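You operate a simulated robot arm through the tools that you are given. There is no shell and no other tool. Be economical: measure what you need, move in short steps, check, and stop when the job is done.

The job below is to be done with a simulated robot arm. You get a single attempt, and the scene is never put back.

Task
Move the two wedges from the level stand into the small tray and wind the foot screw down.
Fine: free the red lever first; turn the levelling knob to its lowest end; wedges upright; damage nothing. Set down upright: vanilla cake wedge.

The check looks at the end state, three seconds after you hand in, the way a careful person would. Anything else that was tipped, shoved, dropped, spilled or broken makes it a failure.

Robot
A 6-joint arm with a two-finger parallel gripper on a trunk, on a base that drives. Base frame: it is fixed to the floor where the robot stands at the start and does not move with it; the origin is under the middle of the robot, x ahead of it, y to its left, z up; the surface under the hand at the start is at about z = 72. Readings come in cm, rad, newtons and seconds.
With the tool pointing down near the work surface it reaches from about 40 to 92 cm from the robot's upright axis, wherever it stands. Its first joint turns from -2.007 to 2.007 rad. Places, roughly: inside of the small wooden tray [50, -20, 70]; levelling knob [60, 0, 80]; red lock lever [70, 0, 80]; small wooden tray (34x17x5 cm) [50, -20, 70]; vanilla cake wedge (15x5x8 cm) [110, -70, 80]. Payload 3.43 kg.
Tool frame: the origin (TCP) lies between the finger pads and is the grasp point; the fingertips stand 3.4 cm ahead of it; z points along the fingers, y is the line along which they close. Largest opening 12.8 cm; finger width 2.4, thickness 1.2; the body of the gripper, 4.8 by 13 cm, starts 9.6 cm behind the TCP.
Orientation is told as [roll, pitch, yaw] about the base's x, y, z axes, in that order, counted from this pose: with the fingers straight down and closing along the base's y, the tool's x points along the base's -x, its y along +y and its z along -z.

Tools
- The arm moves only by the tool apply_moves. Its argument "rows" is a list of rows, each an object of numbers (a shift or turn left out is 0, a gripper value left out holds the last): "tx", "ty", "tz": the shift along the tool's x, y, z in cm; "wx", "wy", "wz": the turn, a rotation vector about the tool's x, y, z in degrees. In form: [{"tx": .., "ty": .., "tz": .., "wx": .., "wy": .., "wz": ..}, ...]. A call has 1 to 8 rows; each row shifts and turns the commanded pose from where the row before left it, along the tool's axes as they then stand. "gripper" is the gripper command, from -1 (fully open) to 1 (shut), values between in proportion, set as the call begins (left out, the last holds). Each row takes 0.2 s and may step no farther than 5 cm and 0.15 rad from the row before; otherwise, or with a gripper value out of range, the whole call is refused. A pose out of reach is approached as far as the arm can. The call stops where the force on the tool passes 40 N (or 10 N more than at its start, if that is more) or the arm is blocked; 0.2 s more then pass. Each finger travels about 10.8 cm/s and halts on what it meets, pressing with about 40 N; the grip force reading is that of the motor and also rises with nothing between the fingers. The clock runs only during rows and for 0.2 s after the last one: add rows that do not move to give the fingers time. The reply holds the time, the measured pose of the TCP, the force on the tool along the base axes, the opening and the grip force, in the units named above and with some noise, with the torque about the TCP (base axes, N m) and any sound that the robot's microphone picked up.
- Cameras (640 x 400 px; columns grow to the right, rows downward): "scene" is now at [5.34, 17.12, 126.06]; the picture's right is [-0.39, -0.92, 0.00], its down [-0.37, 0.16, -0.92] and it looks along [0.84, -0.35, -0.40] (base axes); focal length 264 px, centre (320, 200). "wrist" rides on the gripper at [7.6, -1.1, -16] in the tool frame; the picture's right is [0.15, 0.99, 0.00], its down [-0.88, 0.13, -0.46] and it looks along [-0.45, 0.07, 0.89] (tool axes); focal length 234 px, centre (320, 200). There is no depth. A picture from a camera that has moved, and an enlarged one, comes with that camera's place and axes in the base frame and with its lens. The place of the scene camera against the robot may be out by one fixed shift of up to 2.5 cm in any direction.
- grab_frame(camera): a new picture of that camera. The clock stands still meanwhile.
- raise_lower(by): slides the trunk up (or, below 0, down) by that many cm; the arm and the scene camera ride with it, the base frame stays. It gives what a move gives, with no picture.
- roll_base(legs): drives the robot by 1 to 6 legs, each [ahead, turn to the left] in cm and rad, along the robot's own axes; the way and the turn of a leg run together, so that a leg with both is an arc; at most 150 cm and 3.142 rad a leg. The arm and the cameras ride along, it lands a little off, and it stops where it bumps. It gives what a move gives.
- pan_tilt(pan, tilt): turns the head with the scene camera to pan (to the left, within 1.798 rad either way) and tilt (down, from -0.506 to 1.204), counted from straight ahead of the robot. It gives what a move gives.
- close_up(camera, box): a new picture of the part [left, top, right, bottom] of that camera's present view, enlarged. The clock stands still meanwhile.
- hand_in(): hands the job in; it is judged then, once.

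Go step by step. Nothing tells you exact positions but the pictures and the camera data: compare them with the known pose of the tool, close in by small moves and look again before you grip or let go. The budget is 120 turns and 78 pictures, counting those below and the enlarged ones. Unless the task says otherwise, let go and move clear before handing in, and close with one line.

The tools are called after ">>>" as a command line: name --argument value ..., lists and objects as JSON in quotes. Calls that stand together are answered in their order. apply_moves: Moves the arm, as the interface text tells. Its arguments: {"type":"object","properties":{"rows":{"type":"array"},"gripper":{"type":"number"}},"required":["rows"]} The other tools are called the same way: raise_lower (by) slides the trunk up or down; roll_base (legs) drives the base; pan_tilt (pan, tilt) turns the head that bears the scene camera; grab_frame (camera) takes a picture; close_up (camera, box) takes an enlarged picture of a part of a camera's view; hand_in () hands the job in.

At the start:

```text
time_s: 0.0
position: [42.93, -10.02, 110.13]
ee_rot: [0.0, -0.003, 0.001]
contact_force: [0.0, -0.5, -0.5]
moment: [0.04, 0.03, 0.02]
grip_width: 12.82
grip_force: 0.0
trunk travel left (down, up): [-50.0, 29.0]
robot x, y, heading: [-0.04, -0.2, -0.004]
head pan, tilt: [-0.398, 0.412]
```

scene: 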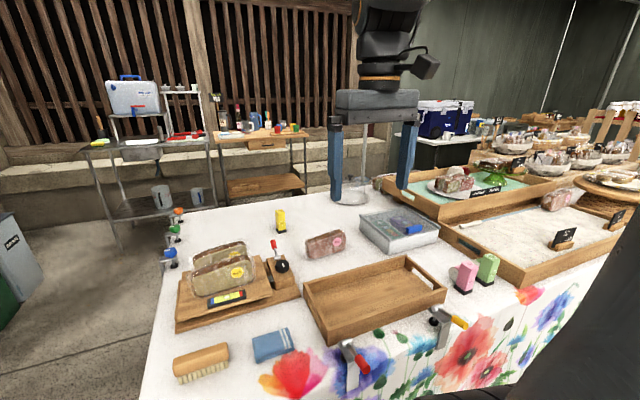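
wrist: 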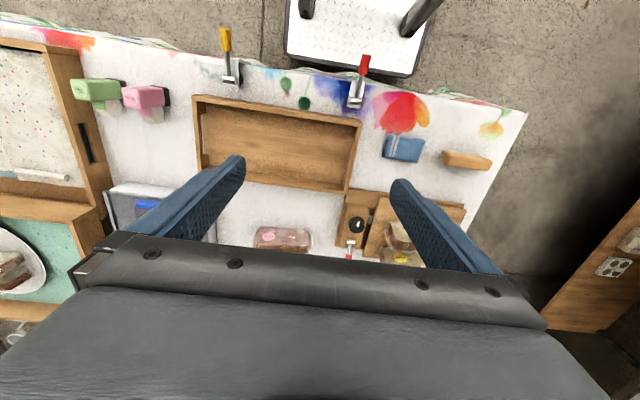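

I see a tilted stand with two wrapped wedges, a red lever and a black knob, and the small tray in front. I'll take enlarged views first.

>>> close_up --camera "scene" --box '[160, 200, 360, 340]'

>>> close_up --camera "scene" --box '[360, 140, 640, 310]'

```text
2.86 times, centred on (260, 270) of scene
camera zoom: at [5.34, 17.12, 126.06], right [-0.39, -0.92, 0.0], down [-0.37, 0.16, -0.92], along [0.84, -0.35, -0.4], focal length 754 px, centre (491, 0)
```

zoom: 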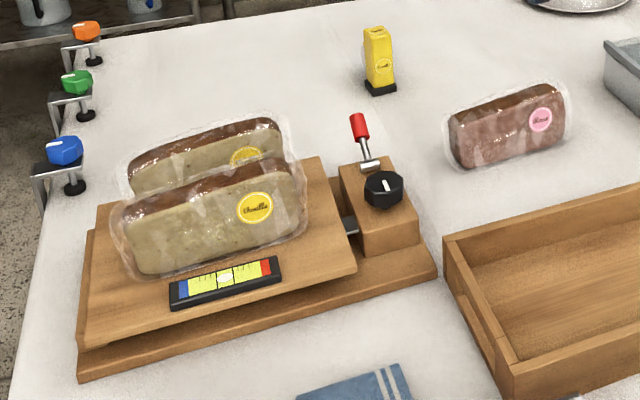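

```text
2.29 times, centred on (500, 225) of scene
camera zoom: at [5.34, 17.12, 126.06], right [-0.39, -0.92, 0.0], down [-0.37, 0.16, -0.92], along [0.84, -0.35, -0.4], focal length 603 px, centre (-91, 143)
```

zoom: 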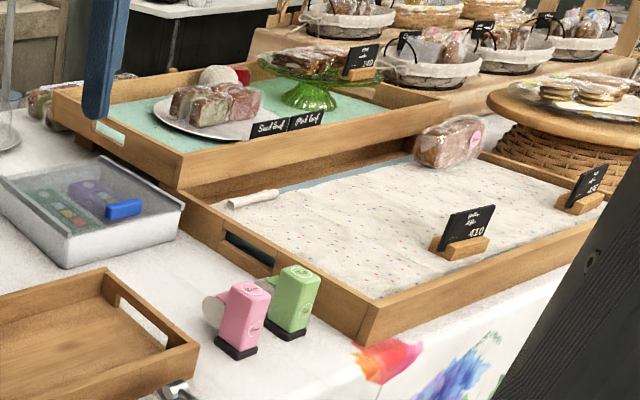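

The two wedges on the stand bear "Vanilla" labels, yet the list puts a vanilla wedge near [110,-70], hidden behind the gripper. I'll turn the head to look there.

>>> pan_tilt --pan -0.75 --tilt 0.45

>>> grab_frame --camera "scene"

```text
time_s: 0.8
position: [42.9, -10.01, 110.08]
ee_rot: [-0.002, 0.0, 0.0]
contact_force: [-0.2, 0.0, 1.2]
moment: [-0.04, 0.01, -0.02]
grip_width: 12.81
grip_force: 0.0
trunk travel left (down, up): [-50.0, 29.0]
robot x, y, heading: [0.05, -0.53, 0.005]
head pan, tilt: [-0.75, 0.45]
```

```text
73 pictures are left
camera scene: at [3.54, 14.43, 125.71], right [-0.68, -0.73, 0.0], down [-0.32, 0.3, -0.9], along [0.66, -0.61, -0.44], focal length 264 px, centre (320, 200)
```

scene: 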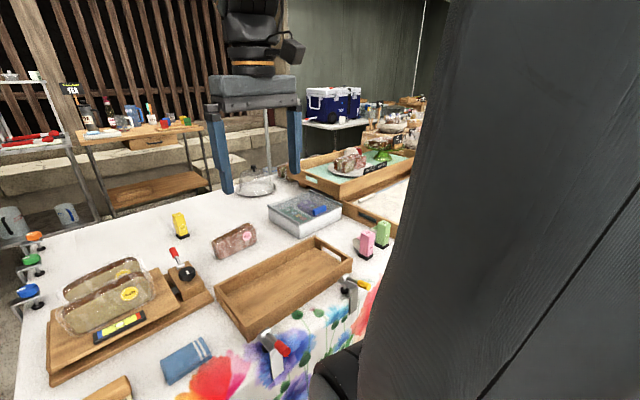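

>>> close_up --camera "scene" --box '[220, 130, 420, 255]'

>>> close_up --camera "scene" --box '[30, 230, 230, 355]'

```text
3.20 times, centred on (320, 192) of scene
camera zoom: at [3.54, 14.43, 125.71], right [-0.68, -0.73, 0.0], down [-0.32, 0.3, -0.9], along [0.66, -0.61, -0.44], focal length 845 px, centre (320, 224)
```

zoom: 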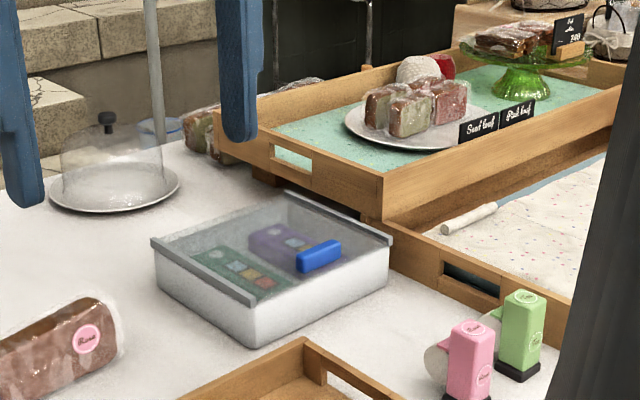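

```text
3.20 times, centred on (130, 292) of scene
camera zoom: at [3.54, 14.43, 125.71], right [-0.68, -0.73, 0.0], down [-0.32, 0.3, -0.9], along [0.66, -0.61, -0.44], focal length 845 px, centre (928, -96)
```

zoom: 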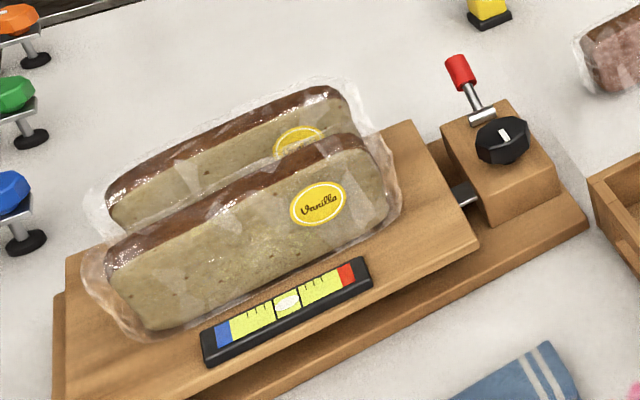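

The spare vanilla-ish loaf by the green tray isn't on the stand, so I'll leave it alone. Next I'll bring the wrist camera over the stand to measure the wedges, lever and knob.

>>> apply_moves --rows '[{"tx": -2.5, "ty": 3.5}, {"tx": -2.5, "ty": 3.5}, {"tx": -2.5, "ty": 3.5}, {"tx": -2.5, "ty": 3.5}, {"tx": -2.5, "ty": 3.5}, {"tx": -2.5, "ty": 3.5}, {}, {}]'

>>> grab_frame --camera "wrist"

>>> pan_tilt --pan -0.1 --tilt 0.6

>>> grab_frame --camera "scene"

```text
time_s: 2.6
position: [57.93, 10.87, 109.92]
ee_rot: [0.002, 0.0, 0.0]
contact_force: [0.6, -0.2, 0.7]
moment: [-0.02, 0.0, -0.01]
grip_width: 12.82
grip_force: 0.0
trunk travel left (down, up): [-50.0, 29.0]
robot x, y, heading: [-0.59, 0.06, -0.002]
head pan, tilt: [-0.75, 0.45]
```

```text
70 pictures are left
camera wrist: at [50.15, 9.71, 126.1], right [-0.15, 0.99, 0.0], down [0.88, 0.13, 0.46], along [0.45, 0.07, -0.89], focal length 234 px, centre (320, 200)
```

wrist: 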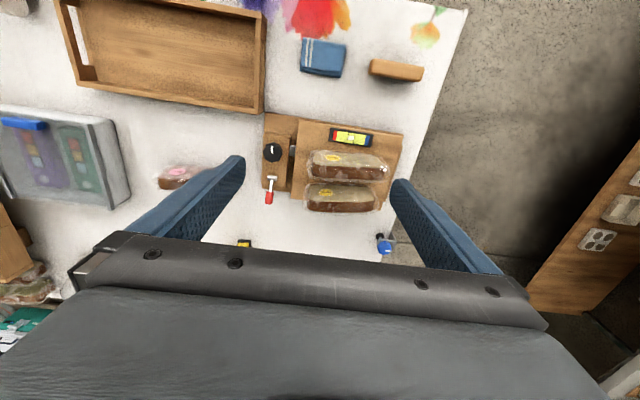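

```text
time_s: 3.7
position: [57.77, 10.8, 110.07]
ee_rot: [-0.001, 0.0, 0.0]
contact_force: [0.8, 0.1, -0.4]
moment: [-0.05, 0.0, 0.04]
grip_width: 12.79
grip_force: 0.0
trunk travel left (down, up): [-50.0, 29.0]
robot x, y, heading: [0.0, -0.38, 0.003]
head pan, tilt: [-0.099, 0.6]
```

```text
69 pictures are left
camera scene: at [5.61, 19.82, 124.35], right [-0.1, -0.99, 0.0], down [-0.56, 0.06, -0.83], along [0.82, -0.08, -0.56], focal length 264 px, centre (320, 200)
```

scene: 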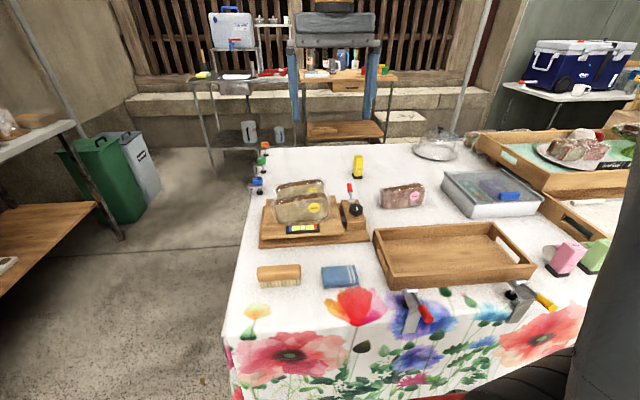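

>>> close_up --camera "wrist" --box '[240, 100, 420, 220]'

>>> close_up --camera "scene" --box '[245, 165, 385, 255]'

```text
3.33 times, centred on (330, 160) of wrist
camera zoom: at [50.14, 9.69, 126.1], right [-0.15, 0.99, 0.0], down [0.88, 0.13, 0.46], along [0.45, 0.07, -0.89], focal length 781 px, centre (287, 333)
```

zoom: 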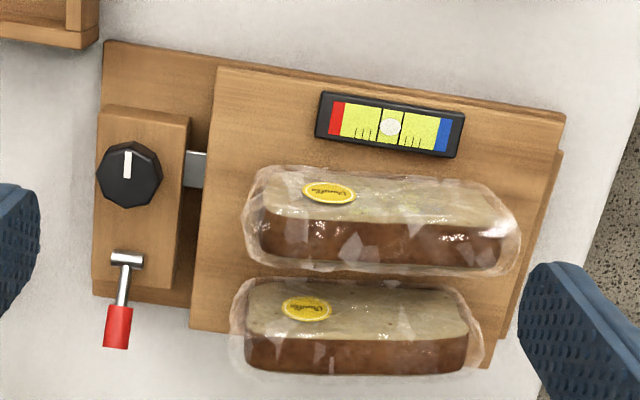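

```text
4.44 times, centred on (315, 210) of scene
camera zoom: at [5.61, 19.82, 124.35], right [-0.1, -0.99, 0.0], down [-0.56, 0.06, -0.83], along [0.82, -0.08, -0.56], focal length 1173 px, centre (342, 156)
```

zoom: 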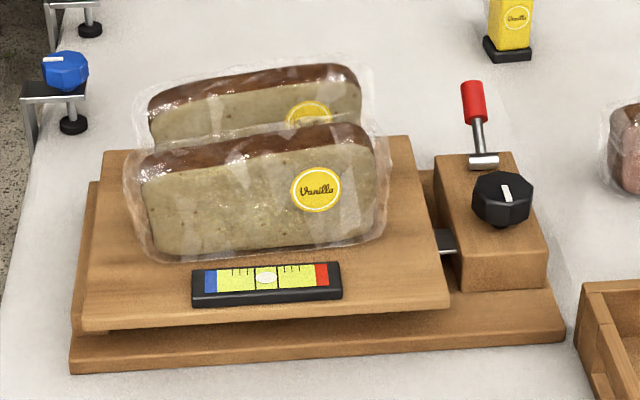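

The stand is nearly square to the base: knob near (63.6, 2.6), lever pivot near (70, 2.6) with its red tip leaning up and ahead, and the wedges near (63, 16.6) and (69, 16.8). I'll look closer at the lever and knob.

>>> apply_moves --rows '[{"tx": -2, "ty": -1.4, "tz": 2.8}, {"tx": -2, "ty": -1.4, "tz": 2.8}, {"tx": -2, "ty": -1.4, "tz": 2.8}, {"tx": -2, "ty": -1.4, "tz": 2.8}, {"tx": -2, "ty": -1.4, "tz": 2.8}, {}]'

>>> grab_frame --camera "wrist"

>>> close_up --camera "scene" --box '[245, 155, 385, 245]'

```text
time_s: 5.1
position: [67.98, 4.06, 96.08]
ee_rot: [-0.001, 0.0, -0.002]
contact_force: [-0.6, -0.2, 0.9]
moment: [0.0, -0.01, 0.01]
grip_width: 12.82
grip_force: 0.0
trunk travel left (down, up): [-50.0, 29.0]
robot x, y, heading: [-0.24, -0.36, -0.001]
head pan, tilt: [-0.099, 0.6]
```

```text
66 pictures are left
camera wrist: at [60.36, 2.93, 112.1], right [-0.15, 0.99, 0.0], down [0.88, 0.13, 0.46], along [0.45, 0.07, -0.89], focal length 234 px, centre (320, 200)
```

wrist: 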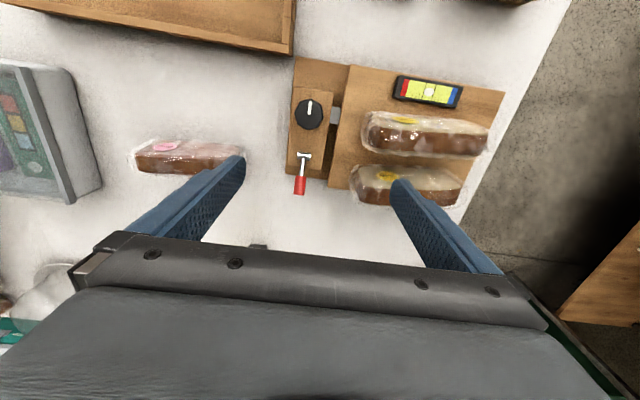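

```text
4.44 times, centred on (315, 200) of scene
camera zoom: at [5.6, 19.82, 124.35], right [-0.1, -1.0, 0.0], down [-0.56, 0.06, -0.83], along [0.82, -0.08, -0.56], focal length 1173 px, centre (342, 200)
```

zoom: 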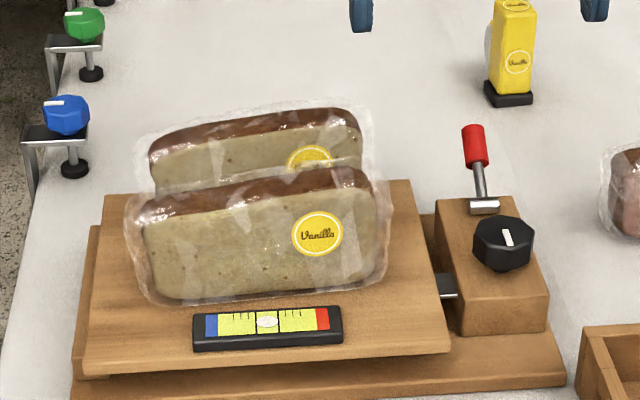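

Triangulated: lever pivot ≈(70.4, 2.2, 79), red handle ≈(74.3, 2.2, 80.7), knob top ≈(64.4, 2.2, 80). I'll part-close the fingers and come down around the red handle.

>>> apply_moves --rows '[{"tx": -3.1, "ty": -0.9}, {"tx": -3.1, "ty": -0.9}, {"tz": 3}, {"tz": 3}, {"tz": 3}, {}]' --gripper 0.35

>>> grab_frame --camera "wrist"

>>> close_up --camera "scene" --box '[285, 155, 425, 245]'

```text
time_s: 6.5
position: [74.12, 2.35, 87.13]
ee_rot: [0.0, 0.0, -0.001]
contact_force: [-0.2, -0.1, -0.2]
moment: [-0.03, -0.01, 0.0]
grip_width: 4.17
grip_force: 0.0
trunk travel left (down, up): [-50.0, 29.0]
robot x, y, heading: [0.14, -0.33, -0.001]
head pan, tilt: [-0.099, 0.6]
```

```text
64 pictures are left
camera wrist: at [66.38, 1.1, 103.26], right [-0.15, 0.99, 0.0], down [0.88, 0.13, 0.46], along [0.45, 0.07, -0.89], focal length 234 px, centre (320, 200)
```

wrist: 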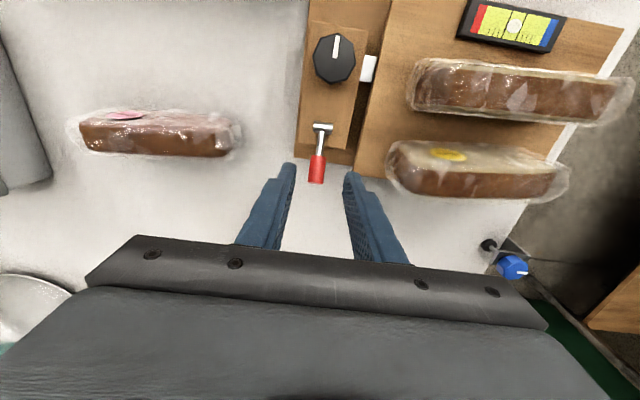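

```text
4.44 times, centred on (355, 200) of scene
camera zoom: at [5.61, 19.82, 124.35], right [-0.1, -1.0, 0.0], down [-0.56, 0.06, -0.83], along [0.82, -0.08, -0.56], focal length 1173 px, centre (164, 200)
```

zoom: 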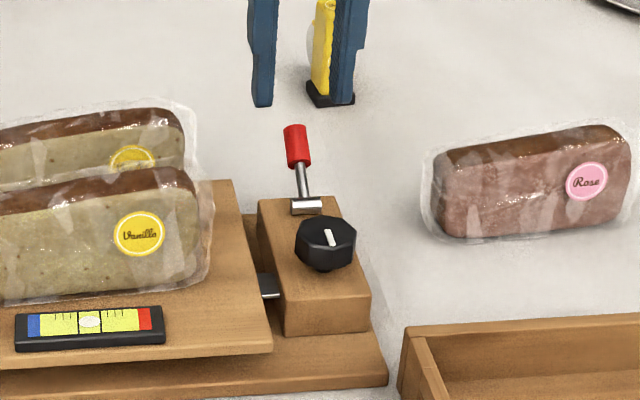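

The handle lies between the fingers' planes. I'll lower 4 cm and close softly.

>>> apply_moves --rows '[{"tz": 2, "ty": -0.2}, {"tz": 2}, {}]'

>>> apply_moves --rows '[{}, {}, {}]' --gripper 0.9

>>> grab_frame --camera "wrist"

```text
time_s: 7.3
position: [74.17, 1.96, 83.16]
ee_rot: [0.0, 0.001, 0.0]
contact_force: [-0.4, -0.6, 0.6]
moment: [0.0, 0.0, 0.0]
grip_width: 4.18
grip_force: 0.1
trunk travel left (down, up): [-50.0, 29.0]
robot x, y, heading: [-0.1, 0.17, -0.005]
head pan, tilt: [-0.099, 0.6]
```

```text
time_s: 8.1
position: [74.22, 2.13, 83.09]
ee_rot: [0.0, 0.0, 0.002]
contact_force: [1.2, 5.1, -0.7]
moment: [0.19, -0.06, 0.05]
grip_width: 1.66
grip_force: 45.1
trunk travel left (down, up): [-50.0, 29.0]
robot x, y, heading: [0.35, 0.19, 0.001]
head pan, tilt: [-0.099, 0.6]
```

```text
62 pictures are left
camera wrist: at [66.45, 0.89, 99.23], right [-0.15, 0.99, 0.0], down [0.88, 0.13, 0.46], along [0.45, 0.07, -0.89], focal length 234 px, centre (320, 200)
```

wrist: 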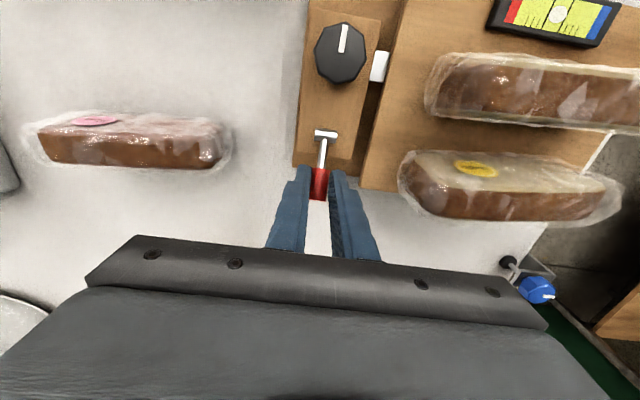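

The handle is held (1.66 cm). I'll lift gently along the arc and watch the force.

>>> apply_moves --rows '[{"tx": 0.1, "tz": -0.3}, {"tx": 0.15, "tz": -0.35}, {}]'

```text
time_s: 8.9
position: [73.82, 2.12, 83.62]
ee_rot: [-0.001, 0.004, 0.0]
contact_force: [-0.4, 4.5, -17.6]
moment: [0.12, -0.48, 0.01]
grip_width: 1.55
grip_force: 45.8
trunk travel left (down, up): [-50.0, 29.0]
robot x, y, heading: [0.04, -0.38, 0.0]
head pan, tilt: [-0.099, 0.6]
```

>>> apply_moves --rows '[{"tx": 0.2, "tz": -0.35}, {"tx": 0.2, "tz": -0.35}, {}]'

>>> grab_frame --camera "wrist"

>>> close_up --camera "scene" --box '[285, 155, 425, 245]'

```text
time_s: 9.7
position: [73.57, 1.94, 84.44]
ee_rot: [0.001, 0.0, 0.001]
contact_force: [0.0, 0.0, 0.4]
moment: [0.02, 0.0, 0.01]
grip_width: 0.62
grip_force: 0.0
trunk travel left (down, up): [-50.0, 29.0]
robot x, y, heading: [0.05, -0.04, -0.005]
head pan, tilt: [-0.099, 0.6]
```

```text
61 pictures are left
camera wrist: at [65.8, 0.84, 100.6], right [-0.15, 0.99, 0.0], down [0.88, 0.13, 0.46], along [0.45, 0.07, -0.89], focal length 234 px, centre (320, 200)
```

wrist: 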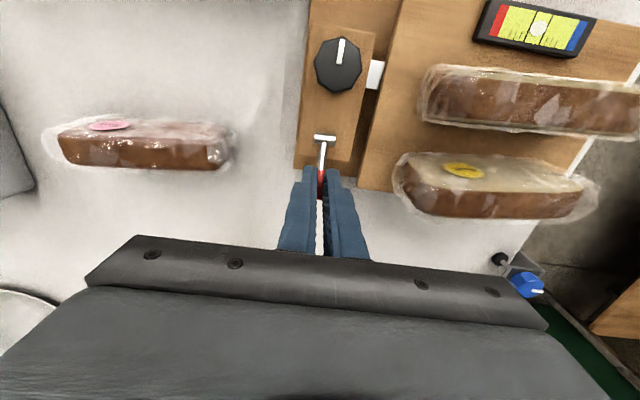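

```text
4.44 times, centred on (355, 200) of scene
camera zoom: at [5.62, 19.82, 124.35], right [-0.1, -0.99, 0.0], down [-0.56, 0.06, -0.83], along [0.82, -0.08, -0.56], focal length 1173 px, centre (164, 200)
```

zoom: 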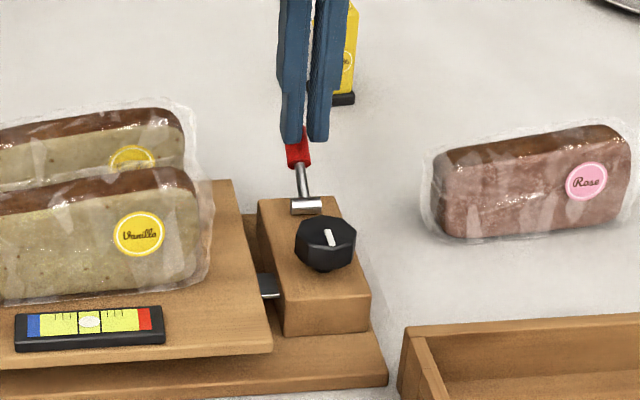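

The fingers slipped off upward with the lever unmoved, so up doesn't seem to be its way (or not easily). I'll try a gentle press down with closed fingers on the handle.

>>> apply_moves --rows '[{"tz": -2}, {"tx": -0.9, "ty": 0.2}, {}]' --gripper 1

>>> apply_moves --rows '[{"tz": 0.5}, {"tz": 0.4}, {"tz": 0.4}, {"tz": 0.3}, {}]'

```text
time_s: 10.5
position: [74.4, 2.27, 86.44]
ee_rot: [0.0, -0.001, 0.0]
contact_force: [-0.4, 0.5, -1.0]
moment: [-0.02, 0.0, 0.0]
grip_width: 0.01
grip_force: 32.9
trunk travel left (down, up): [-50.0, 29.0]
robot x, y, heading: [-0.39, 0.08, 0.003]
head pan, tilt: [-0.099, 0.6]
```

```text
time_s: 11.7
position: [74.3, 2.19, 84.75]
ee_rot: [0.001, 0.002, -0.001]
contact_force: [0.0, 0.4, -0.1]
moment: [0.0, 0.04, 0.01]
grip_width: 0.03
grip_force: 32.9
trunk travel left (down, up): [-50.0, 29.0]
robot x, y, heading: [0.15, -0.07, -0.001]
head pan, tilt: [-0.099, 0.6]
```

>>> apply_moves --rows '[{"tz": 0.3}, {"tz": 0.3}, {}]'

>>> apply_moves --rows '[{"tz": 0.3}, {"tz": 0.3}, {}]'

```text
time_s: 12.5
position: [74.28, 2.24, 84.34]
ee_rot: [-0.001, -0.002, -0.001]
contact_force: [-1.2, 0.0, 8.4]
moment: [-0.03, -0.03, 0.0]
grip_width: 0.02
grip_force: 33.7
trunk travel left (down, up): [-50.0, 29.0]
robot x, y, heading: [0.11, -0.22, -0.0]
head pan, tilt: [-0.099, 0.6]
```

```text
time_s: 13.1
position: [74.33, 2.24, 84.27]
ee_rot: [0.0, -0.006, 0.0]
contact_force: [-15.3, 0.4, 18.5]
moment: [-0.02, 0.34, -0.03]
grip_width: 0.02
grip_force: 33.1
trunk travel left (down, up): [-50.0, 29.0]
robot x, y, heading: [0.17, -0.52, -0.001]
head pan, tilt: [-0.099, 0.6]
stopped in row 3: the force on the tool passed its limit at 42 N (the readings are from after the stop); the commanded pose is now the measured one
```

Pressing down is hard-stopped, so the lever rests at its lower end and must swing up. I'll take a deeper grip with the pads centred on the handle.

>>> apply_moves --rows '[{"tz": -3}, {}, {}]' --gripper 0.35

>>> apply_moves --rows '[{"tz": 3}, {"tz": 3}, {}]'

>>> apply_moves --rows '[{}, {}, {}]' --gripper 1

```text
time_s: 13.9
position: [74.51, 2.17, 86.82]
ee_rot: [0.0, -0.008, 0.002]
contact_force: [0.7, 0.4, -0.3]
moment: [-0.03, 0.01, -0.01]
grip_width: 4.14
grip_force: 0.1
trunk travel left (down, up): [-50.0, 29.0]
robot x, y, heading: [-0.26, -0.54, -0.004]
head pan, tilt: [-0.099, 0.6]
```

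```text
time_s: 14.7
position: [74.4, 2.31, 81.04]
ee_rot: [0.0, -0.007, 0.001]
contact_force: [-0.8, -0.1, -0.4]
moment: [-0.02, 0.01, -0.01]
grip_width: 4.15
grip_force: 0.1
trunk travel left (down, up): [-50.0, 29.0]
robot x, y, heading: [-0.26, -0.56, -0.005]
head pan, tilt: [-0.099, 0.6]
```

```text
time_s: 15.5
position: [74.33, 2.08, 81.03]
ee_rot: [-0.003, -0.008, 0.0]
contact_force: [0.9, -29.5, -1.3]
moment: [-0.29, -0.08, -0.39]
grip_width: 1.66
grip_force: 45.3
trunk travel left (down, up): [-50.0, 29.0]
robot x, y, heading: [0.0, -0.33, -0.001]
head pan, tilt: [-0.099, 0.6]
```

>>> apply_moves --rows '[{"ty": -0.2}, {}]'

>>> apply_moves --rows '[{"tx": 0.1, "tz": -0.25}, {"tx": 0.15, "tz": -0.3}, {}]'

```text
time_s: 16.1
position: [74.37, 1.99, 80.92]
ee_rot: [0.002, -0.004, 0.001]
contact_force: [-5.2, -22.3, 2.4]
moment: [-0.24, 0.16, -0.26]
grip_width: 1.64
grip_force: 45.1
trunk travel left (down, up): [-50.0, 29.0]
robot x, y, heading: [0.23, -0.18, 0.0]
head pan, tilt: [-0.099, 0.6]
```

```text
time_s: 16.9
position: [74.28, 2.05, 81.26]
ee_rot: [-0.002, -0.003, 0.001]
contact_force: [4.6, -13.6, -25.7]
moment: [-0.1, -0.92, -0.22]
grip_width: 1.62
grip_force: 45.3
trunk travel left (down, up): [-50.0, 29.0]
robot x, y, heading: [-0.02, -0.38, -0.002]
head pan, tilt: [-0.099, 0.6]
```

>>> apply_moves --rows '[{"tx": 0.15, "tz": -0.25, "wy": -3}, {"tx": 0.15, "tz": -0.25, "wy": -3}, {}]'

>>> close_up --camera "scene" --box '[285, 155, 425, 245]'

```text
time_s: 17.7
position: [73.81, 1.91, 81.87]
ee_rot: [0.001, -0.107, 0.001]
contact_force: [-15.4, -8.8, -28.1]
moment: [-0.01, -0.1, -0.25]
grip_width: 1.65
grip_force: 44.6
trunk travel left (down, up): [-50.0, 29.0]
robot x, y, heading: [-0.19, -0.29, 0.004]
head pan, tilt: [-0.099, 0.6]
```

```text
4.44 times, centred on (355, 200) of scene
camera zoom: at [5.64, 19.77, 124.35], right [-0.1, -1.0, 0.0], down [-0.56, 0.06, -0.82], along [0.82, -0.08, -0.57], focal length 1173 px, centre (164, 200)
```

zoom: 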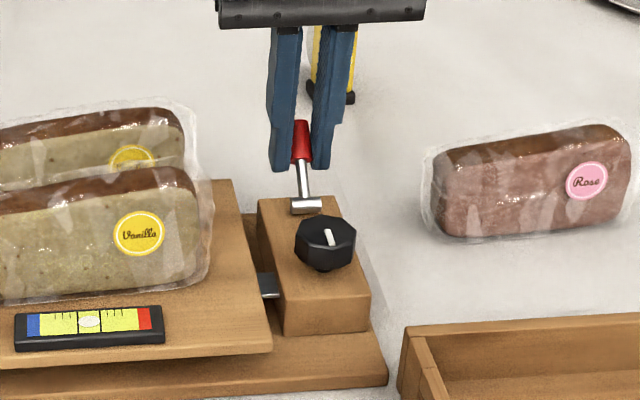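

The handle is coming up with the grip, stiffly. I'll carry on along the arc.

>>> apply_moves --rows '[{"tx": 0.2, "tz": -0.3, "wy": -4}, {"tx": 0.2, "tz": -0.3, "wy": -4}, {"tx": 0.2, "tz": -0.3, "wy": -4}, {}]'

>>> grab_frame --camera "wrist"

```text
time_s: 18.7
position: [72.93, 2.01, 82.56]
ee_rot: [0.0, -0.312, 0.002]
contact_force: [-23.6, -0.5, -28.2]
moment: [0.21, 0.7, -0.14]
grip_width: 1.65
grip_force: 45.4
trunk travel left (down, up): [-50.0, 29.0]
robot x, y, heading: [-0.08, 0.04, -0.005]
head pan, tilt: [-0.099, 0.6]
```

```text
58 pictures are left
camera wrist: at [60.72, 0.89, 95.61], right [-0.14, 0.99, -0.05], down [0.7, 0.13, 0.7], along [0.7, 0.07, -0.71], focal length 234 px, centre (320, 200)
```

wrist: 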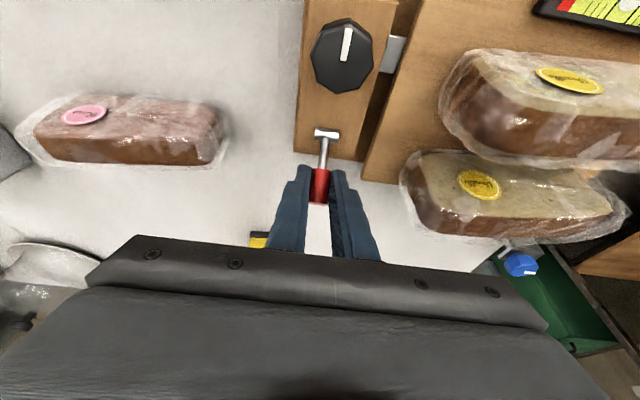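

The force is now mostly radial, meaning the lever swings freely. I'll continue the arc with less outward pull.

>>> apply_moves --rows '[{"tx": 0.6, "tz": -0.3, "wy": -2}, {"tx": 0.6, "tz": -0.35, "wy": -2}, {}]'

```text
time_s: 19.5
position: [72.11, 2.11, 83.28]
ee_rot: [-0.002, -0.397, 0.002]
contact_force: [17.6, 7.2, -17.0]
moment: [0.3, -1.26, -0.03]
grip_width: 1.65
grip_force: 45.1
trunk travel left (down, up): [-50.0, 29.0]
robot x, y, heading: [-0.07, -0.75, 0.003]
head pan, tilt: [-0.099, 0.6]
```

>>> apply_moves --rows '[{"tx": 0.6, "tz": 0.0, "wy": -3}, {"tx": 0.6, "tz": 0.0, "wy": -3}, {}]'

>>> close_up --camera "scene" --box '[285, 155, 425, 245]'

```text
time_s: 20.3
position: [71.18, 2.05, 83.06]
ee_rot: [0.0, -0.505, 0.001]
contact_force: [16.1, 10.0, 33.8]
moment: [0.31, -0.86, 0.1]
grip_width: 1.68
grip_force: 45.1
trunk travel left (down, up): [-50.0, 29.0]
robot x, y, heading: [0.06, -0.27, -0.0]
head pan, tilt: [-0.099, 0.6]
```

```text
4.44 times, centred on (355, 200) of scene
camera zoom: at [5.52, 19.83, 124.37], right [-0.1, -1.0, 0.0], down [-0.56, 0.06, -0.83], along [0.82, -0.08, -0.56], focal length 1173 px, centre (164, 200)
```

zoom: 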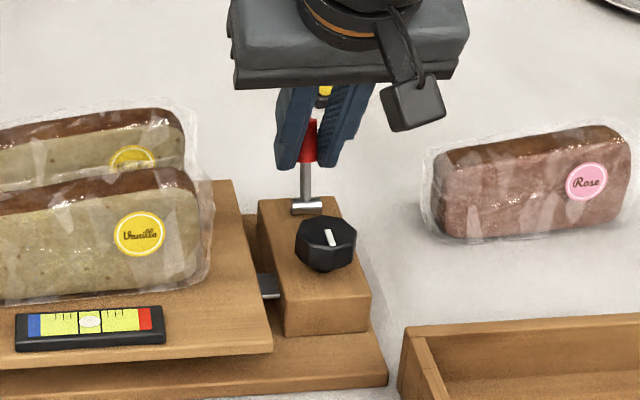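

The lever is nearly upright. I'll carry it on toward the other side.

>>> apply_moves --rows '[{"tx": 0.45, "tz": -0.55, "wy": -1}, {"tx": 0.6, "tz": -0.35, "wy": -1}, {}]'

```text
time_s: 21.1
position: [69.6, 2.02, 82.84]
ee_rot: [0.0, -0.532, 0.002]
contact_force: [26.7, 12.8, 1.1]
moment: [0.26, -1.47, 0.25]
grip_width: 1.64
grip_force: 45.3
trunk travel left (down, up): [-50.0, 29.0]
robot x, y, heading: [0.09, -0.33, 0.002]
head pan, tilt: [-0.099, 0.6]
```

>>> apply_moves --rows '[{"tx": 0.6, "tz": -0.17}, {"tx": 0.6, "tz": -0.1}, {}]'

>>> close_up --camera "scene" --box '[285, 155, 425, 245]'

```text
time_s: 21.9
position: [68.43, 1.97, 82.69]
ee_rot: [0.0, -0.536, 0.001]
contact_force: [25.2, 10.2, 16.0]
moment: [0.22, -1.75, 0.25]
grip_width: 1.63
grip_force: 44.7
trunk travel left (down, up): [-50.0, 29.0]
robot x, y, heading: [-0.47, -0.14, 0.001]
head pan, tilt: [-0.099, 0.6]
```

```text
4.44 times, centred on (355, 200) of scene
camera zoom: at [5.63, 19.85, 124.35], right [-0.1, -1.0, 0.0], down [-0.56, 0.06, -0.82], along [0.82, -0.08, -0.57], focal length 1173 px, centre (164, 200)
```

zoom: 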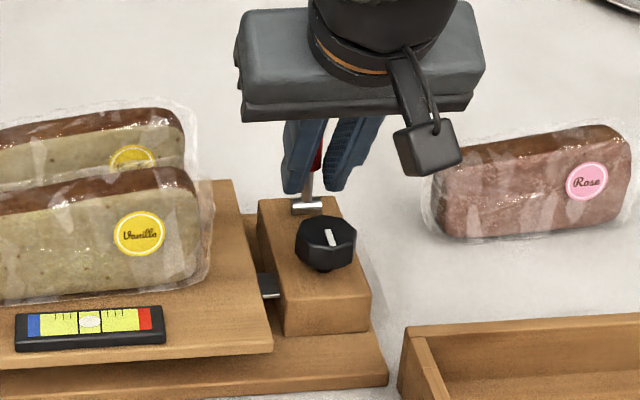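

>>> apply_moves --rows '[{"tx": 0.7, "tz": 0.1}, {"tx": 0.7, "tz": 0.2}, {}]'

>>> grab_frame --camera "wrist"

```text
time_s: 22.7
position: [67.14, 1.89, 81.4]
ee_rot: [0.001, -0.527, -0.001]
contact_force: [-0.5, -1.7, 0.5]
moment: [-0.01, 0.02, -0.02]
grip_width: 0.0
grip_force: 32.9
trunk travel left (down, up): [-50.0, 29.0]
robot x, y, heading: [-0.06, 0.49, -0.001]
head pan, tilt: [-0.099, 0.6]
```

```text
55 pictures are left
camera wrist: at [52.41, 0.86, 91.53], right [-0.13, 0.99, -0.07], down [0.53, 0.13, 0.84], along [0.84, 0.07, -0.54], focal length 234 px, centre (320, 200)
```

wrist: 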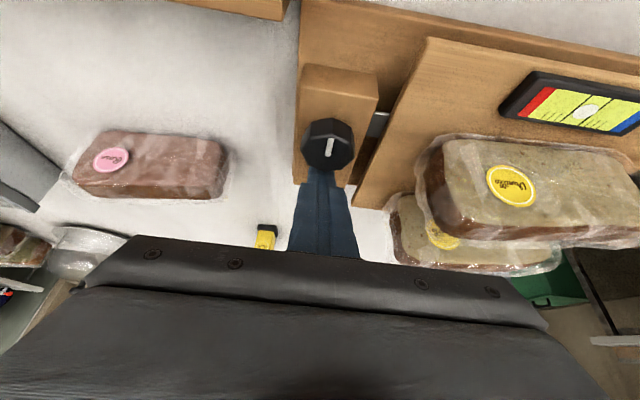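

The grip slipped off the handle. I'll back out upward, straighten the tool and look.

>>> apply_moves --rows '[{"tz": -3}, {"tz": -3}, {"tz": -3}, {"tz": -2, "wy": 7}, {"wy": 7}, {"wy": 7}, {"wy": 7}, {}]'

>>> close_up --camera "scene" --box '[285, 155, 425, 245]'

>>> grab_frame --camera "wrist"

```text
time_s: 24.5
position: [61.71, 2.07, 90.99]
ee_rot: [0.0, -0.041, 0.002]
contact_force: [-0.5, -0.1, -0.5]
moment: [0.02, -0.04, 0.0]
grip_width: 0.0
grip_force: 32.8
trunk travel left (down, up): [-50.0, 29.0]
robot x, y, heading: [0.06, -0.33, -0.002]
head pan, tilt: [-0.099, 0.6]
```

```text
4.44 times, centred on (355, 200) of scene
camera zoom: at [5.59, 19.81, 124.35], right [-0.1, -1.0, 0.0], down [-0.56, 0.06, -0.83], along [0.82, -0.08, -0.56], focal length 1173 px, centre (164, 200)
```

zoom: 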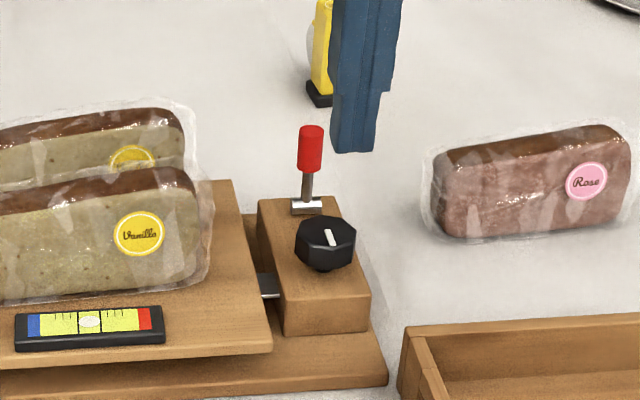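

```text
53 pictures are left
camera wrist: at [53.41, 0.83, 106.79], right [-0.15, 0.99, -0.01], down [0.86, 0.13, 0.49], along [0.49, 0.07, -0.87], focal length 234 px, centre (320, 200)
```

wrist: 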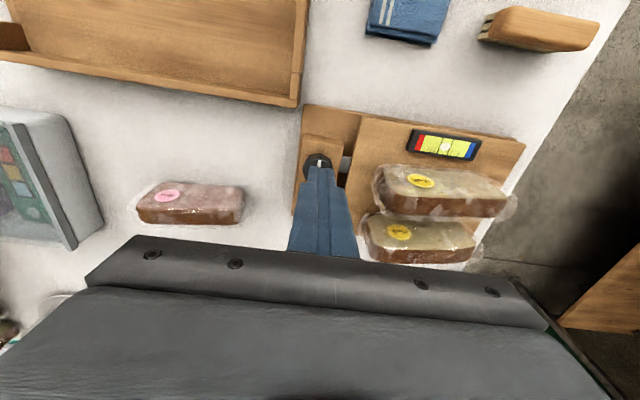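

The lever now stands about upright. I'll check whether it has reached its end by pushing it gently from the far side with closed fingers.

>>> apply_moves --rows '[{"tx": -4, "wy": 2.3}, {"tx": -4}, {"tx": -4.5}, {"tz": 2.2}, {"tz": 2.2}, {}]'

>>> grab_frame --camera "wrist"

```text
time_s: 25.9
position: [74.16, 1.92, 86.86]
ee_rot: [0.0, -0.003, 0.001]
contact_force: [-0.7, 0.9, 0.0]
moment: [-0.01, 0.02, 0.0]
grip_width: 0.0
grip_force: 33.1
trunk travel left (down, up): [-50.0, 29.0]
robot x, y, heading: [0.29, -0.33, 0.004]
head pan, tilt: [-0.099, 0.6]
```

```text
52 pictures are left
camera wrist: at [66.45, 0.85, 102.88], right [-0.15, 0.99, 0.0], down [0.88, 0.13, 0.46], along [0.45, 0.07, -0.89], focal length 234 px, centre (320, 200)
```

wrist: 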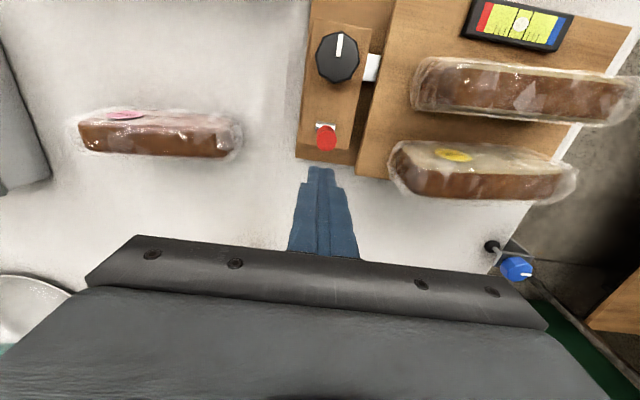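

>>> apply_moves --rows '[{"tx": 0.8}, {"tx": 0.5}, {"tx": 0.3}, {"tx": 0.3}, {"tx": 0.3}, {}]'

>>> apply_moves --rows '[{"tx": 0.3}, {"tx": 0.3}, {}]'

```text
time_s: 27.0
position: [72.84, 1.92, 86.97]
ee_rot: [0.0, -0.014, 0.001]
contact_force: [14.1, 0.7, -0.8]
moment: [-0.08, -0.41, -0.03]
grip_width: 0.02
grip_force: 33.5
trunk travel left (down, up): [-50.0, 29.0]
robot x, y, heading: [0.22, -0.47, -0.0]
head pan, tilt: [-0.099, 0.6]
stopped in row 5: the force on the tool passed its limit at 44 N (the readings are from after the stop); the commanded pose is now the measured one
```

```text
time_s: 27.6
position: [72.62, 2.01, 87.37]
ee_rot: [0.002, -0.028, -0.001]
contact_force: [6.9, 0.0, 4.7]
moment: [-0.05, -0.16, -0.04]
grip_width: 0.0
grip_force: 33.9
trunk travel left (down, up): [-50.0, 29.0]
robot x, y, heading: [0.22, -0.55, 0.002]
head pan, tilt: [-0.099, 0.6]
stopped in row 2: the force on the tool passed its limit at 43 N (the readings are from after the stop); the commanded pose is now the measured one
```

The lever is hard-stopped upright: it has been swung from its locked end to the other end. Next I'll lift clear, turn the gripper 90° and look at the wedges from above.

>>> apply_moves --rows '[{"tx": -1.5}, {"tz": -3, "wz": -8.4}, {"tz": -3, "wz": -8.4}, {"tz": -3, "wz": -8.4}, {"tz": -3, "wz": -8.4}, {"wz": -8.4}, {"wz": -8.4}, {"wz": -8.4}]'

>>> apply_moves --rows '[{"wz": -8.4}, {"wz": -8.4}, {"wz": -8.4}, {"wz": -6, "tx": -3, "ty": 2}, {"tx": -4, "ty": 2.5}, {"tx": -4, "ty": 2.5}, {"tx": -4, "ty": 2}, {}]' --gripper -0.45

>>> grab_frame --camera "wrist"

```text
time_s: 29.4
position: [73.68, 1.91, 99.33]
ee_rot: [-0.021, -0.015, 1.028]
contact_force: [-0.4, 0.6, 0.3]
moment: [0.0, 0.03, 0.0]
grip_width: 0.0
grip_force: 33.3
trunk travel left (down, up): [-50.0, 29.0]
robot x, y, heading: [-0.05, -0.35, -0.001]
head pan, tilt: [-0.099, 0.6]
```

```text
time_s: 31.2
position: [65.15, 16.99, 98.83]
ee_rot: [-0.025, -0.001, 1.571]
contact_force: [0.2, -0.7, 0.6]
moment: [0.03, -0.02, -0.04]
grip_width: 9.28
grip_force: 0.0
trunk travel left (down, up): [-50.0, 29.0]
robot x, y, heading: [0.24, -0.06, 0.003]
head pan, tilt: [-0.099, 0.6]
```

```text
51 pictures are left
camera wrist: at [65.75, 9.37, 115.1], right [-0.99, -0.15, -0.03], down [-0.14, 0.88, 0.45], along [-0.04, 0.45, -0.89], focal length 234 px, centre (320, 200)
```

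wrist: 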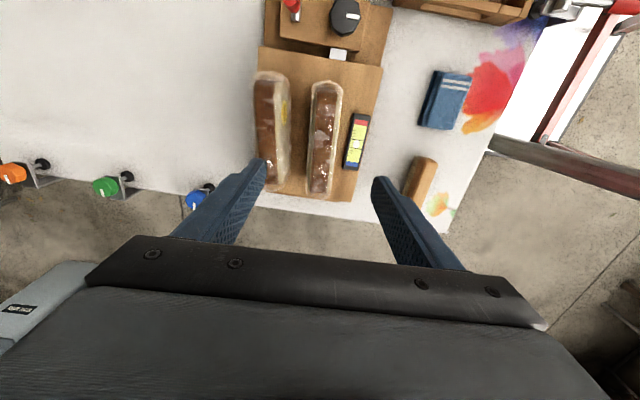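

>>> close_up --camera "wrist" --box '[224, 40, 416, 220]'

```text
2.22 times, centred on (320, 130) of wrist
camera zoom: at [65.75, 9.37, 115.1], right [-0.99, -0.15, -0.03], down [-0.14, 0.88, 0.45], along [-0.04, 0.45, -0.89], focal length 520 px, centre (320, 356)
```

zoom: 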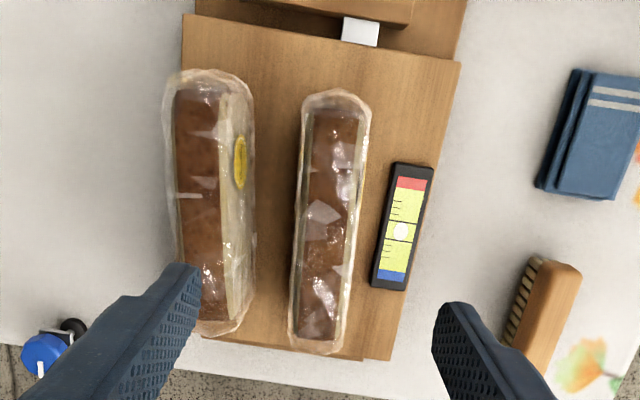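

From here: near wedge top centre ≈(65, 16.8), turned about +4°; far wedge ≈(72.6, 17), turned about +9°; the level vial's inner edge is at x≈61.3. I'll narrow the fingers and come down just above the near wedge.

>>> apply_moves --rows '[{"wx": -1.4, "wz": -4, "ty": 0.2}, {"tz": 3}, {"tz": 3}, {"tz": 2.3}, {}]' --gripper 0.157

>>> close_up --camera "wrist" --box '[200, 40, 456, 240]'

>>> close_up --camera "scene" --box '[245, 155, 385, 245]'

```text
time_s: 32.4
position: [64.92, 17.1, 90.64]
ee_rot: [0.0, 0.0, 1.64]
contact_force: [-0.1, -0.2, 0.7]
moment: [-0.02, 0.01, 0.01]
grip_width: 5.39
grip_force: 0.0
trunk travel left (down, up): [-50.0, 29.0]
robot x, y, heading: [0.08, -0.12, 0.001]
head pan, tilt: [-0.099, 0.6]
```

```text
2.00 times, centred on (328, 140) of wrist
camera zoom: at [66.45, 9.64, 106.82], right [-0.98, -0.22, 0.0], down [-0.19, 0.87, 0.46], along [-0.1, 0.44, -0.89], focal length 468 px, centre (304, 320)
```

zoom: 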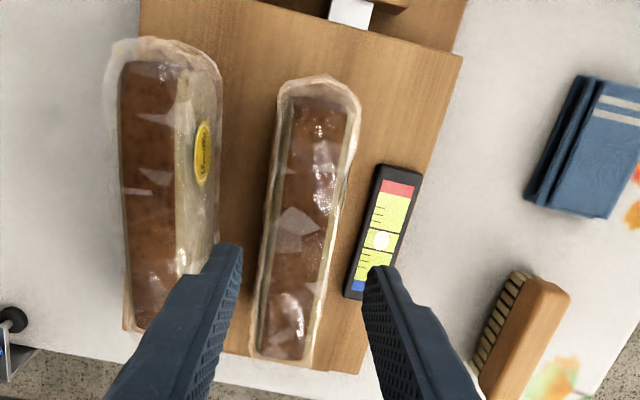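

```text
4.44 times, centred on (315, 200) of scene
camera zoom: at [5.7, 19.81, 124.35], right [-0.1, -0.99, 0.0], down [-0.56, 0.06, -0.83], along [0.82, -0.08, -0.56], focal length 1173 px, centre (342, 200)
```

zoom: 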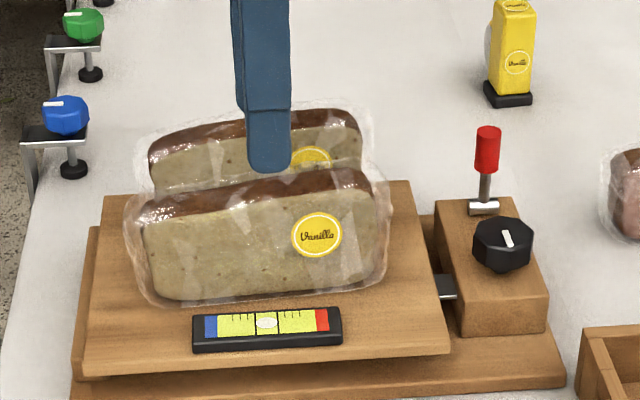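

Aligned well; the wedge centre is ≈(65.1, 16.5). I'll lower straddling it and close.

>>> apply_moves --rows '[{"tx": 0.5, "ty": -0.1, "tz": 2}, {"tz": 2}, {"tz": 2}, {"tz": 1.4}, {}]'

>>> grab_frame --camera "wrist"

>>> close_up --camera "scene" --box '[245, 155, 385, 245]'

```text
time_s: 33.6
position: [64.94, 16.78, 83.26]
ee_rot: [0.0, 0.0, 1.641]
contact_force: [0.1, 0.1, 0.2]
moment: [0.0, 0.01, 0.0]
grip_width: 5.39
grip_force: 0.1
trunk travel left (down, up): [-50.0, 29.0]
robot x, y, heading: [0.3, 0.28, 0.004]
head pan, tilt: [-0.099, 0.6]
```

```text
47 pictures are left
camera wrist: at [66.6, 9.21, 99.35], right [-0.98, -0.22, 0.0], down [-0.19, 0.87, 0.46], along [-0.1, 0.44, -0.89], focal length 234 px, centre (320, 200)
```

wrist: 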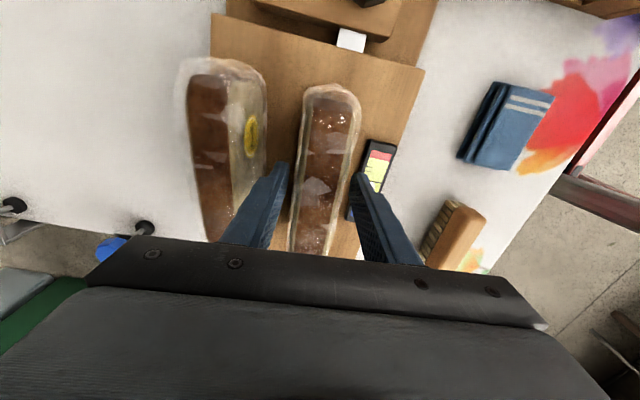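

```text
4.44 times, centred on (315, 200) of scene
camera zoom: at [5.71, 19.81, 124.35], right [-0.1, -0.99, 0.0], down [-0.56, 0.06, -0.83], along [0.82, -0.08, -0.56], focal length 1173 px, centre (342, 200)
```

zoom: 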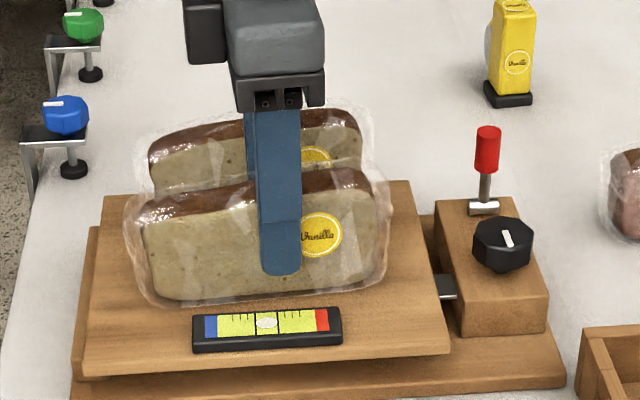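

>>> apply_moves --rows '[{}, {}]' --gripper 0.376

>>> apply_moves --rows '[{}, {}]' --gripper 0.45

```text
time_s: 34.2
position: [65.1, 16.65, 83.29]
ee_rot: [0.0, 0.001, 1.641]
contact_force: [0.2, -0.2, -0.1]
moment: [0.01, 0.01, 0.01]
grip_width: 4.16
grip_force: 8.8
trunk travel left (down, up): [-50.0, 29.0]
robot x, y, heading: [0.08, -0.19, 0.007]
head pan, tilt: [-0.099, 0.6]
```

```text
time_s: 34.8
position: [65.11, 16.66, 83.27]
ee_rot: [0.0, 0.001, 1.642]
contact_force: [0.1, 0.0, -0.4]
moment: [0.03, 0.0, 0.02]
grip_width: 4.13
grip_force: 8.8
trunk travel left (down, up): [-50.0, 29.0]
robot x, y, heading: [0.04, 0.02, 0.002]
head pan, tilt: [-0.099, 0.6]
```

It holds at 4.13 cm with ~9 N. I'll try a small lift.

>>> apply_moves --rows '[{"tz": -0.5}, {"tz": -0.5}, {"tz": -1}, {}]' --gripper 0.6

>>> close_up --camera "scene" --box '[245, 155, 385, 245]'

```text
time_s: 35.8
position: [64.95, 16.64, 85.33]
ee_rot: [-0.001, 0.0, 1.641]
contact_force: [-0.3, -0.1, -1.3]
moment: [0.03, -0.01, -0.05]
grip_width: 4.15
grip_force: 9.0
trunk travel left (down, up): [-50.0, 29.0]
robot x, y, heading: [0.2, -0.36, -0.005]
head pan, tilt: [-0.099, 0.6]
```

```text
4.44 times, centred on (315, 200) of scene
camera zoom: at [5.71, 19.81, 124.35], right [-0.1, -0.99, 0.0], down [-0.56, 0.06, -0.83], along [0.82, -0.08, -0.56], focal length 1173 px, centre (342, 200)
```

zoom: 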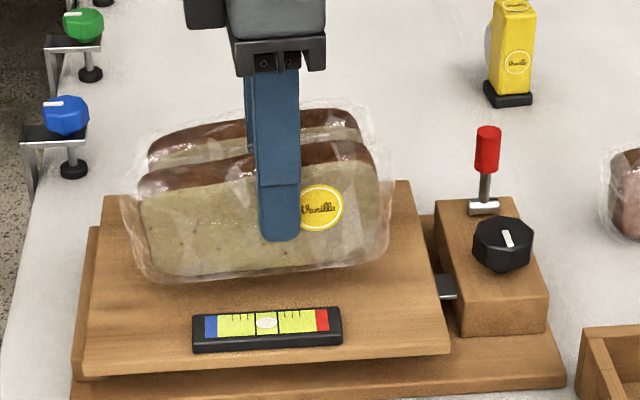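

The wedge is held securely and upright. The tray spans x≈41.3–57.8, y≈−34.5…−1.2. I'll raise and carry the wedge over its left half.

>>> apply_moves --rows '[{"tz": -3.5}, {"tz": -3.5, "wz": 2}, {"tz": -3.5, "wz": 2}, {}]'

>>> apply_moves --rows '[{"tx": 3.9, "ty": 1.8}, {"tx": 3.9, "ty": 1.8}, {"tx": 3.9, "ty": 1.8}, {"tx": 3.9, "ty": 1.8}, {"tx": 3.9, "ty": 1.8}, {"tx": 3.9, "ty": 1.8}, {"tx": 3.7, "ty": 1.8}, {}]'

>>> grab_frame --camera "wrist"

>>> grab_frame --camera "scene"

```text
time_s: 36.8
position: [65.01, 16.47, 95.77]
ee_rot: [0.001, 0.0, 1.571]
contact_force: [0.3, -0.4, -0.9]
moment: [0.0, 0.0, 0.03]
grip_width: 4.16
grip_force: 9.3
trunk travel left (down, up): [-50.0, 29.0]
robot x, y, heading: [0.09, -0.36, -0.003]
head pan, tilt: [-0.099, 0.6]
```

```text
time_s: 38.6
position: [52.47, -10.46, 95.91]
ee_rot: [0.0, 0.001, 1.571]
contact_force: [-0.4, 0.3, -1.9]
moment: [-0.01, -0.01, -0.04]
grip_width: 4.14
grip_force: 9.2
trunk travel left (down, up): [-50.0, 29.0]
robot x, y, heading: [-0.03, -0.27, 0.002]
head pan, tilt: [-0.099, 0.6]
```

```text
44 pictures are left
camera wrist: at [53.58, -18.06, 112.01], right [-0.99, -0.15, 0.0], down [-0.13, 0.88, 0.46], along [-0.07, 0.45, -0.89], focal length 234 px, centre (320, 200)
```

wrist: 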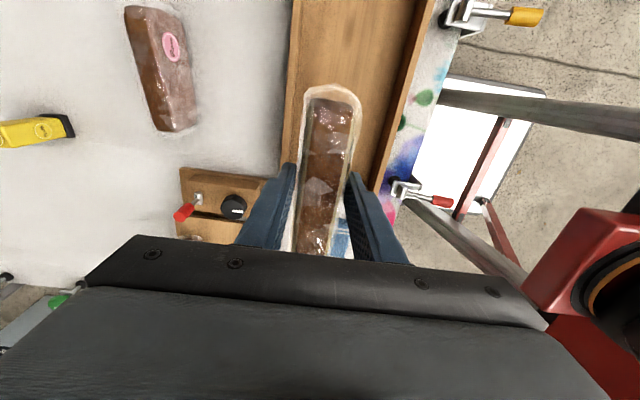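

```text
43 pictures are left
camera scene: at [5.71, 19.81, 124.35], right [-0.1, -0.99, 0.0], down [-0.56, 0.06, -0.83], along [0.82, -0.08, -0.56], focal length 264 px, centre (320, 200)
```

scene: 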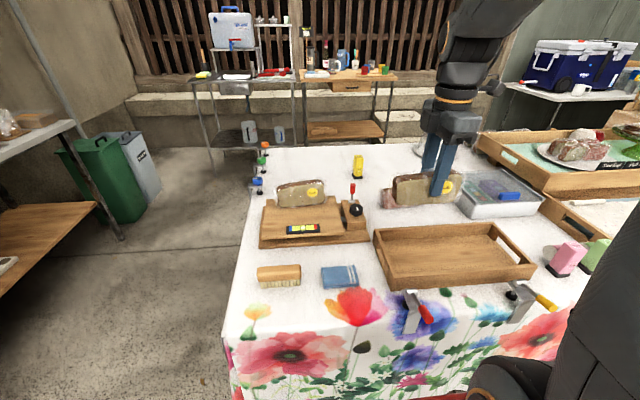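

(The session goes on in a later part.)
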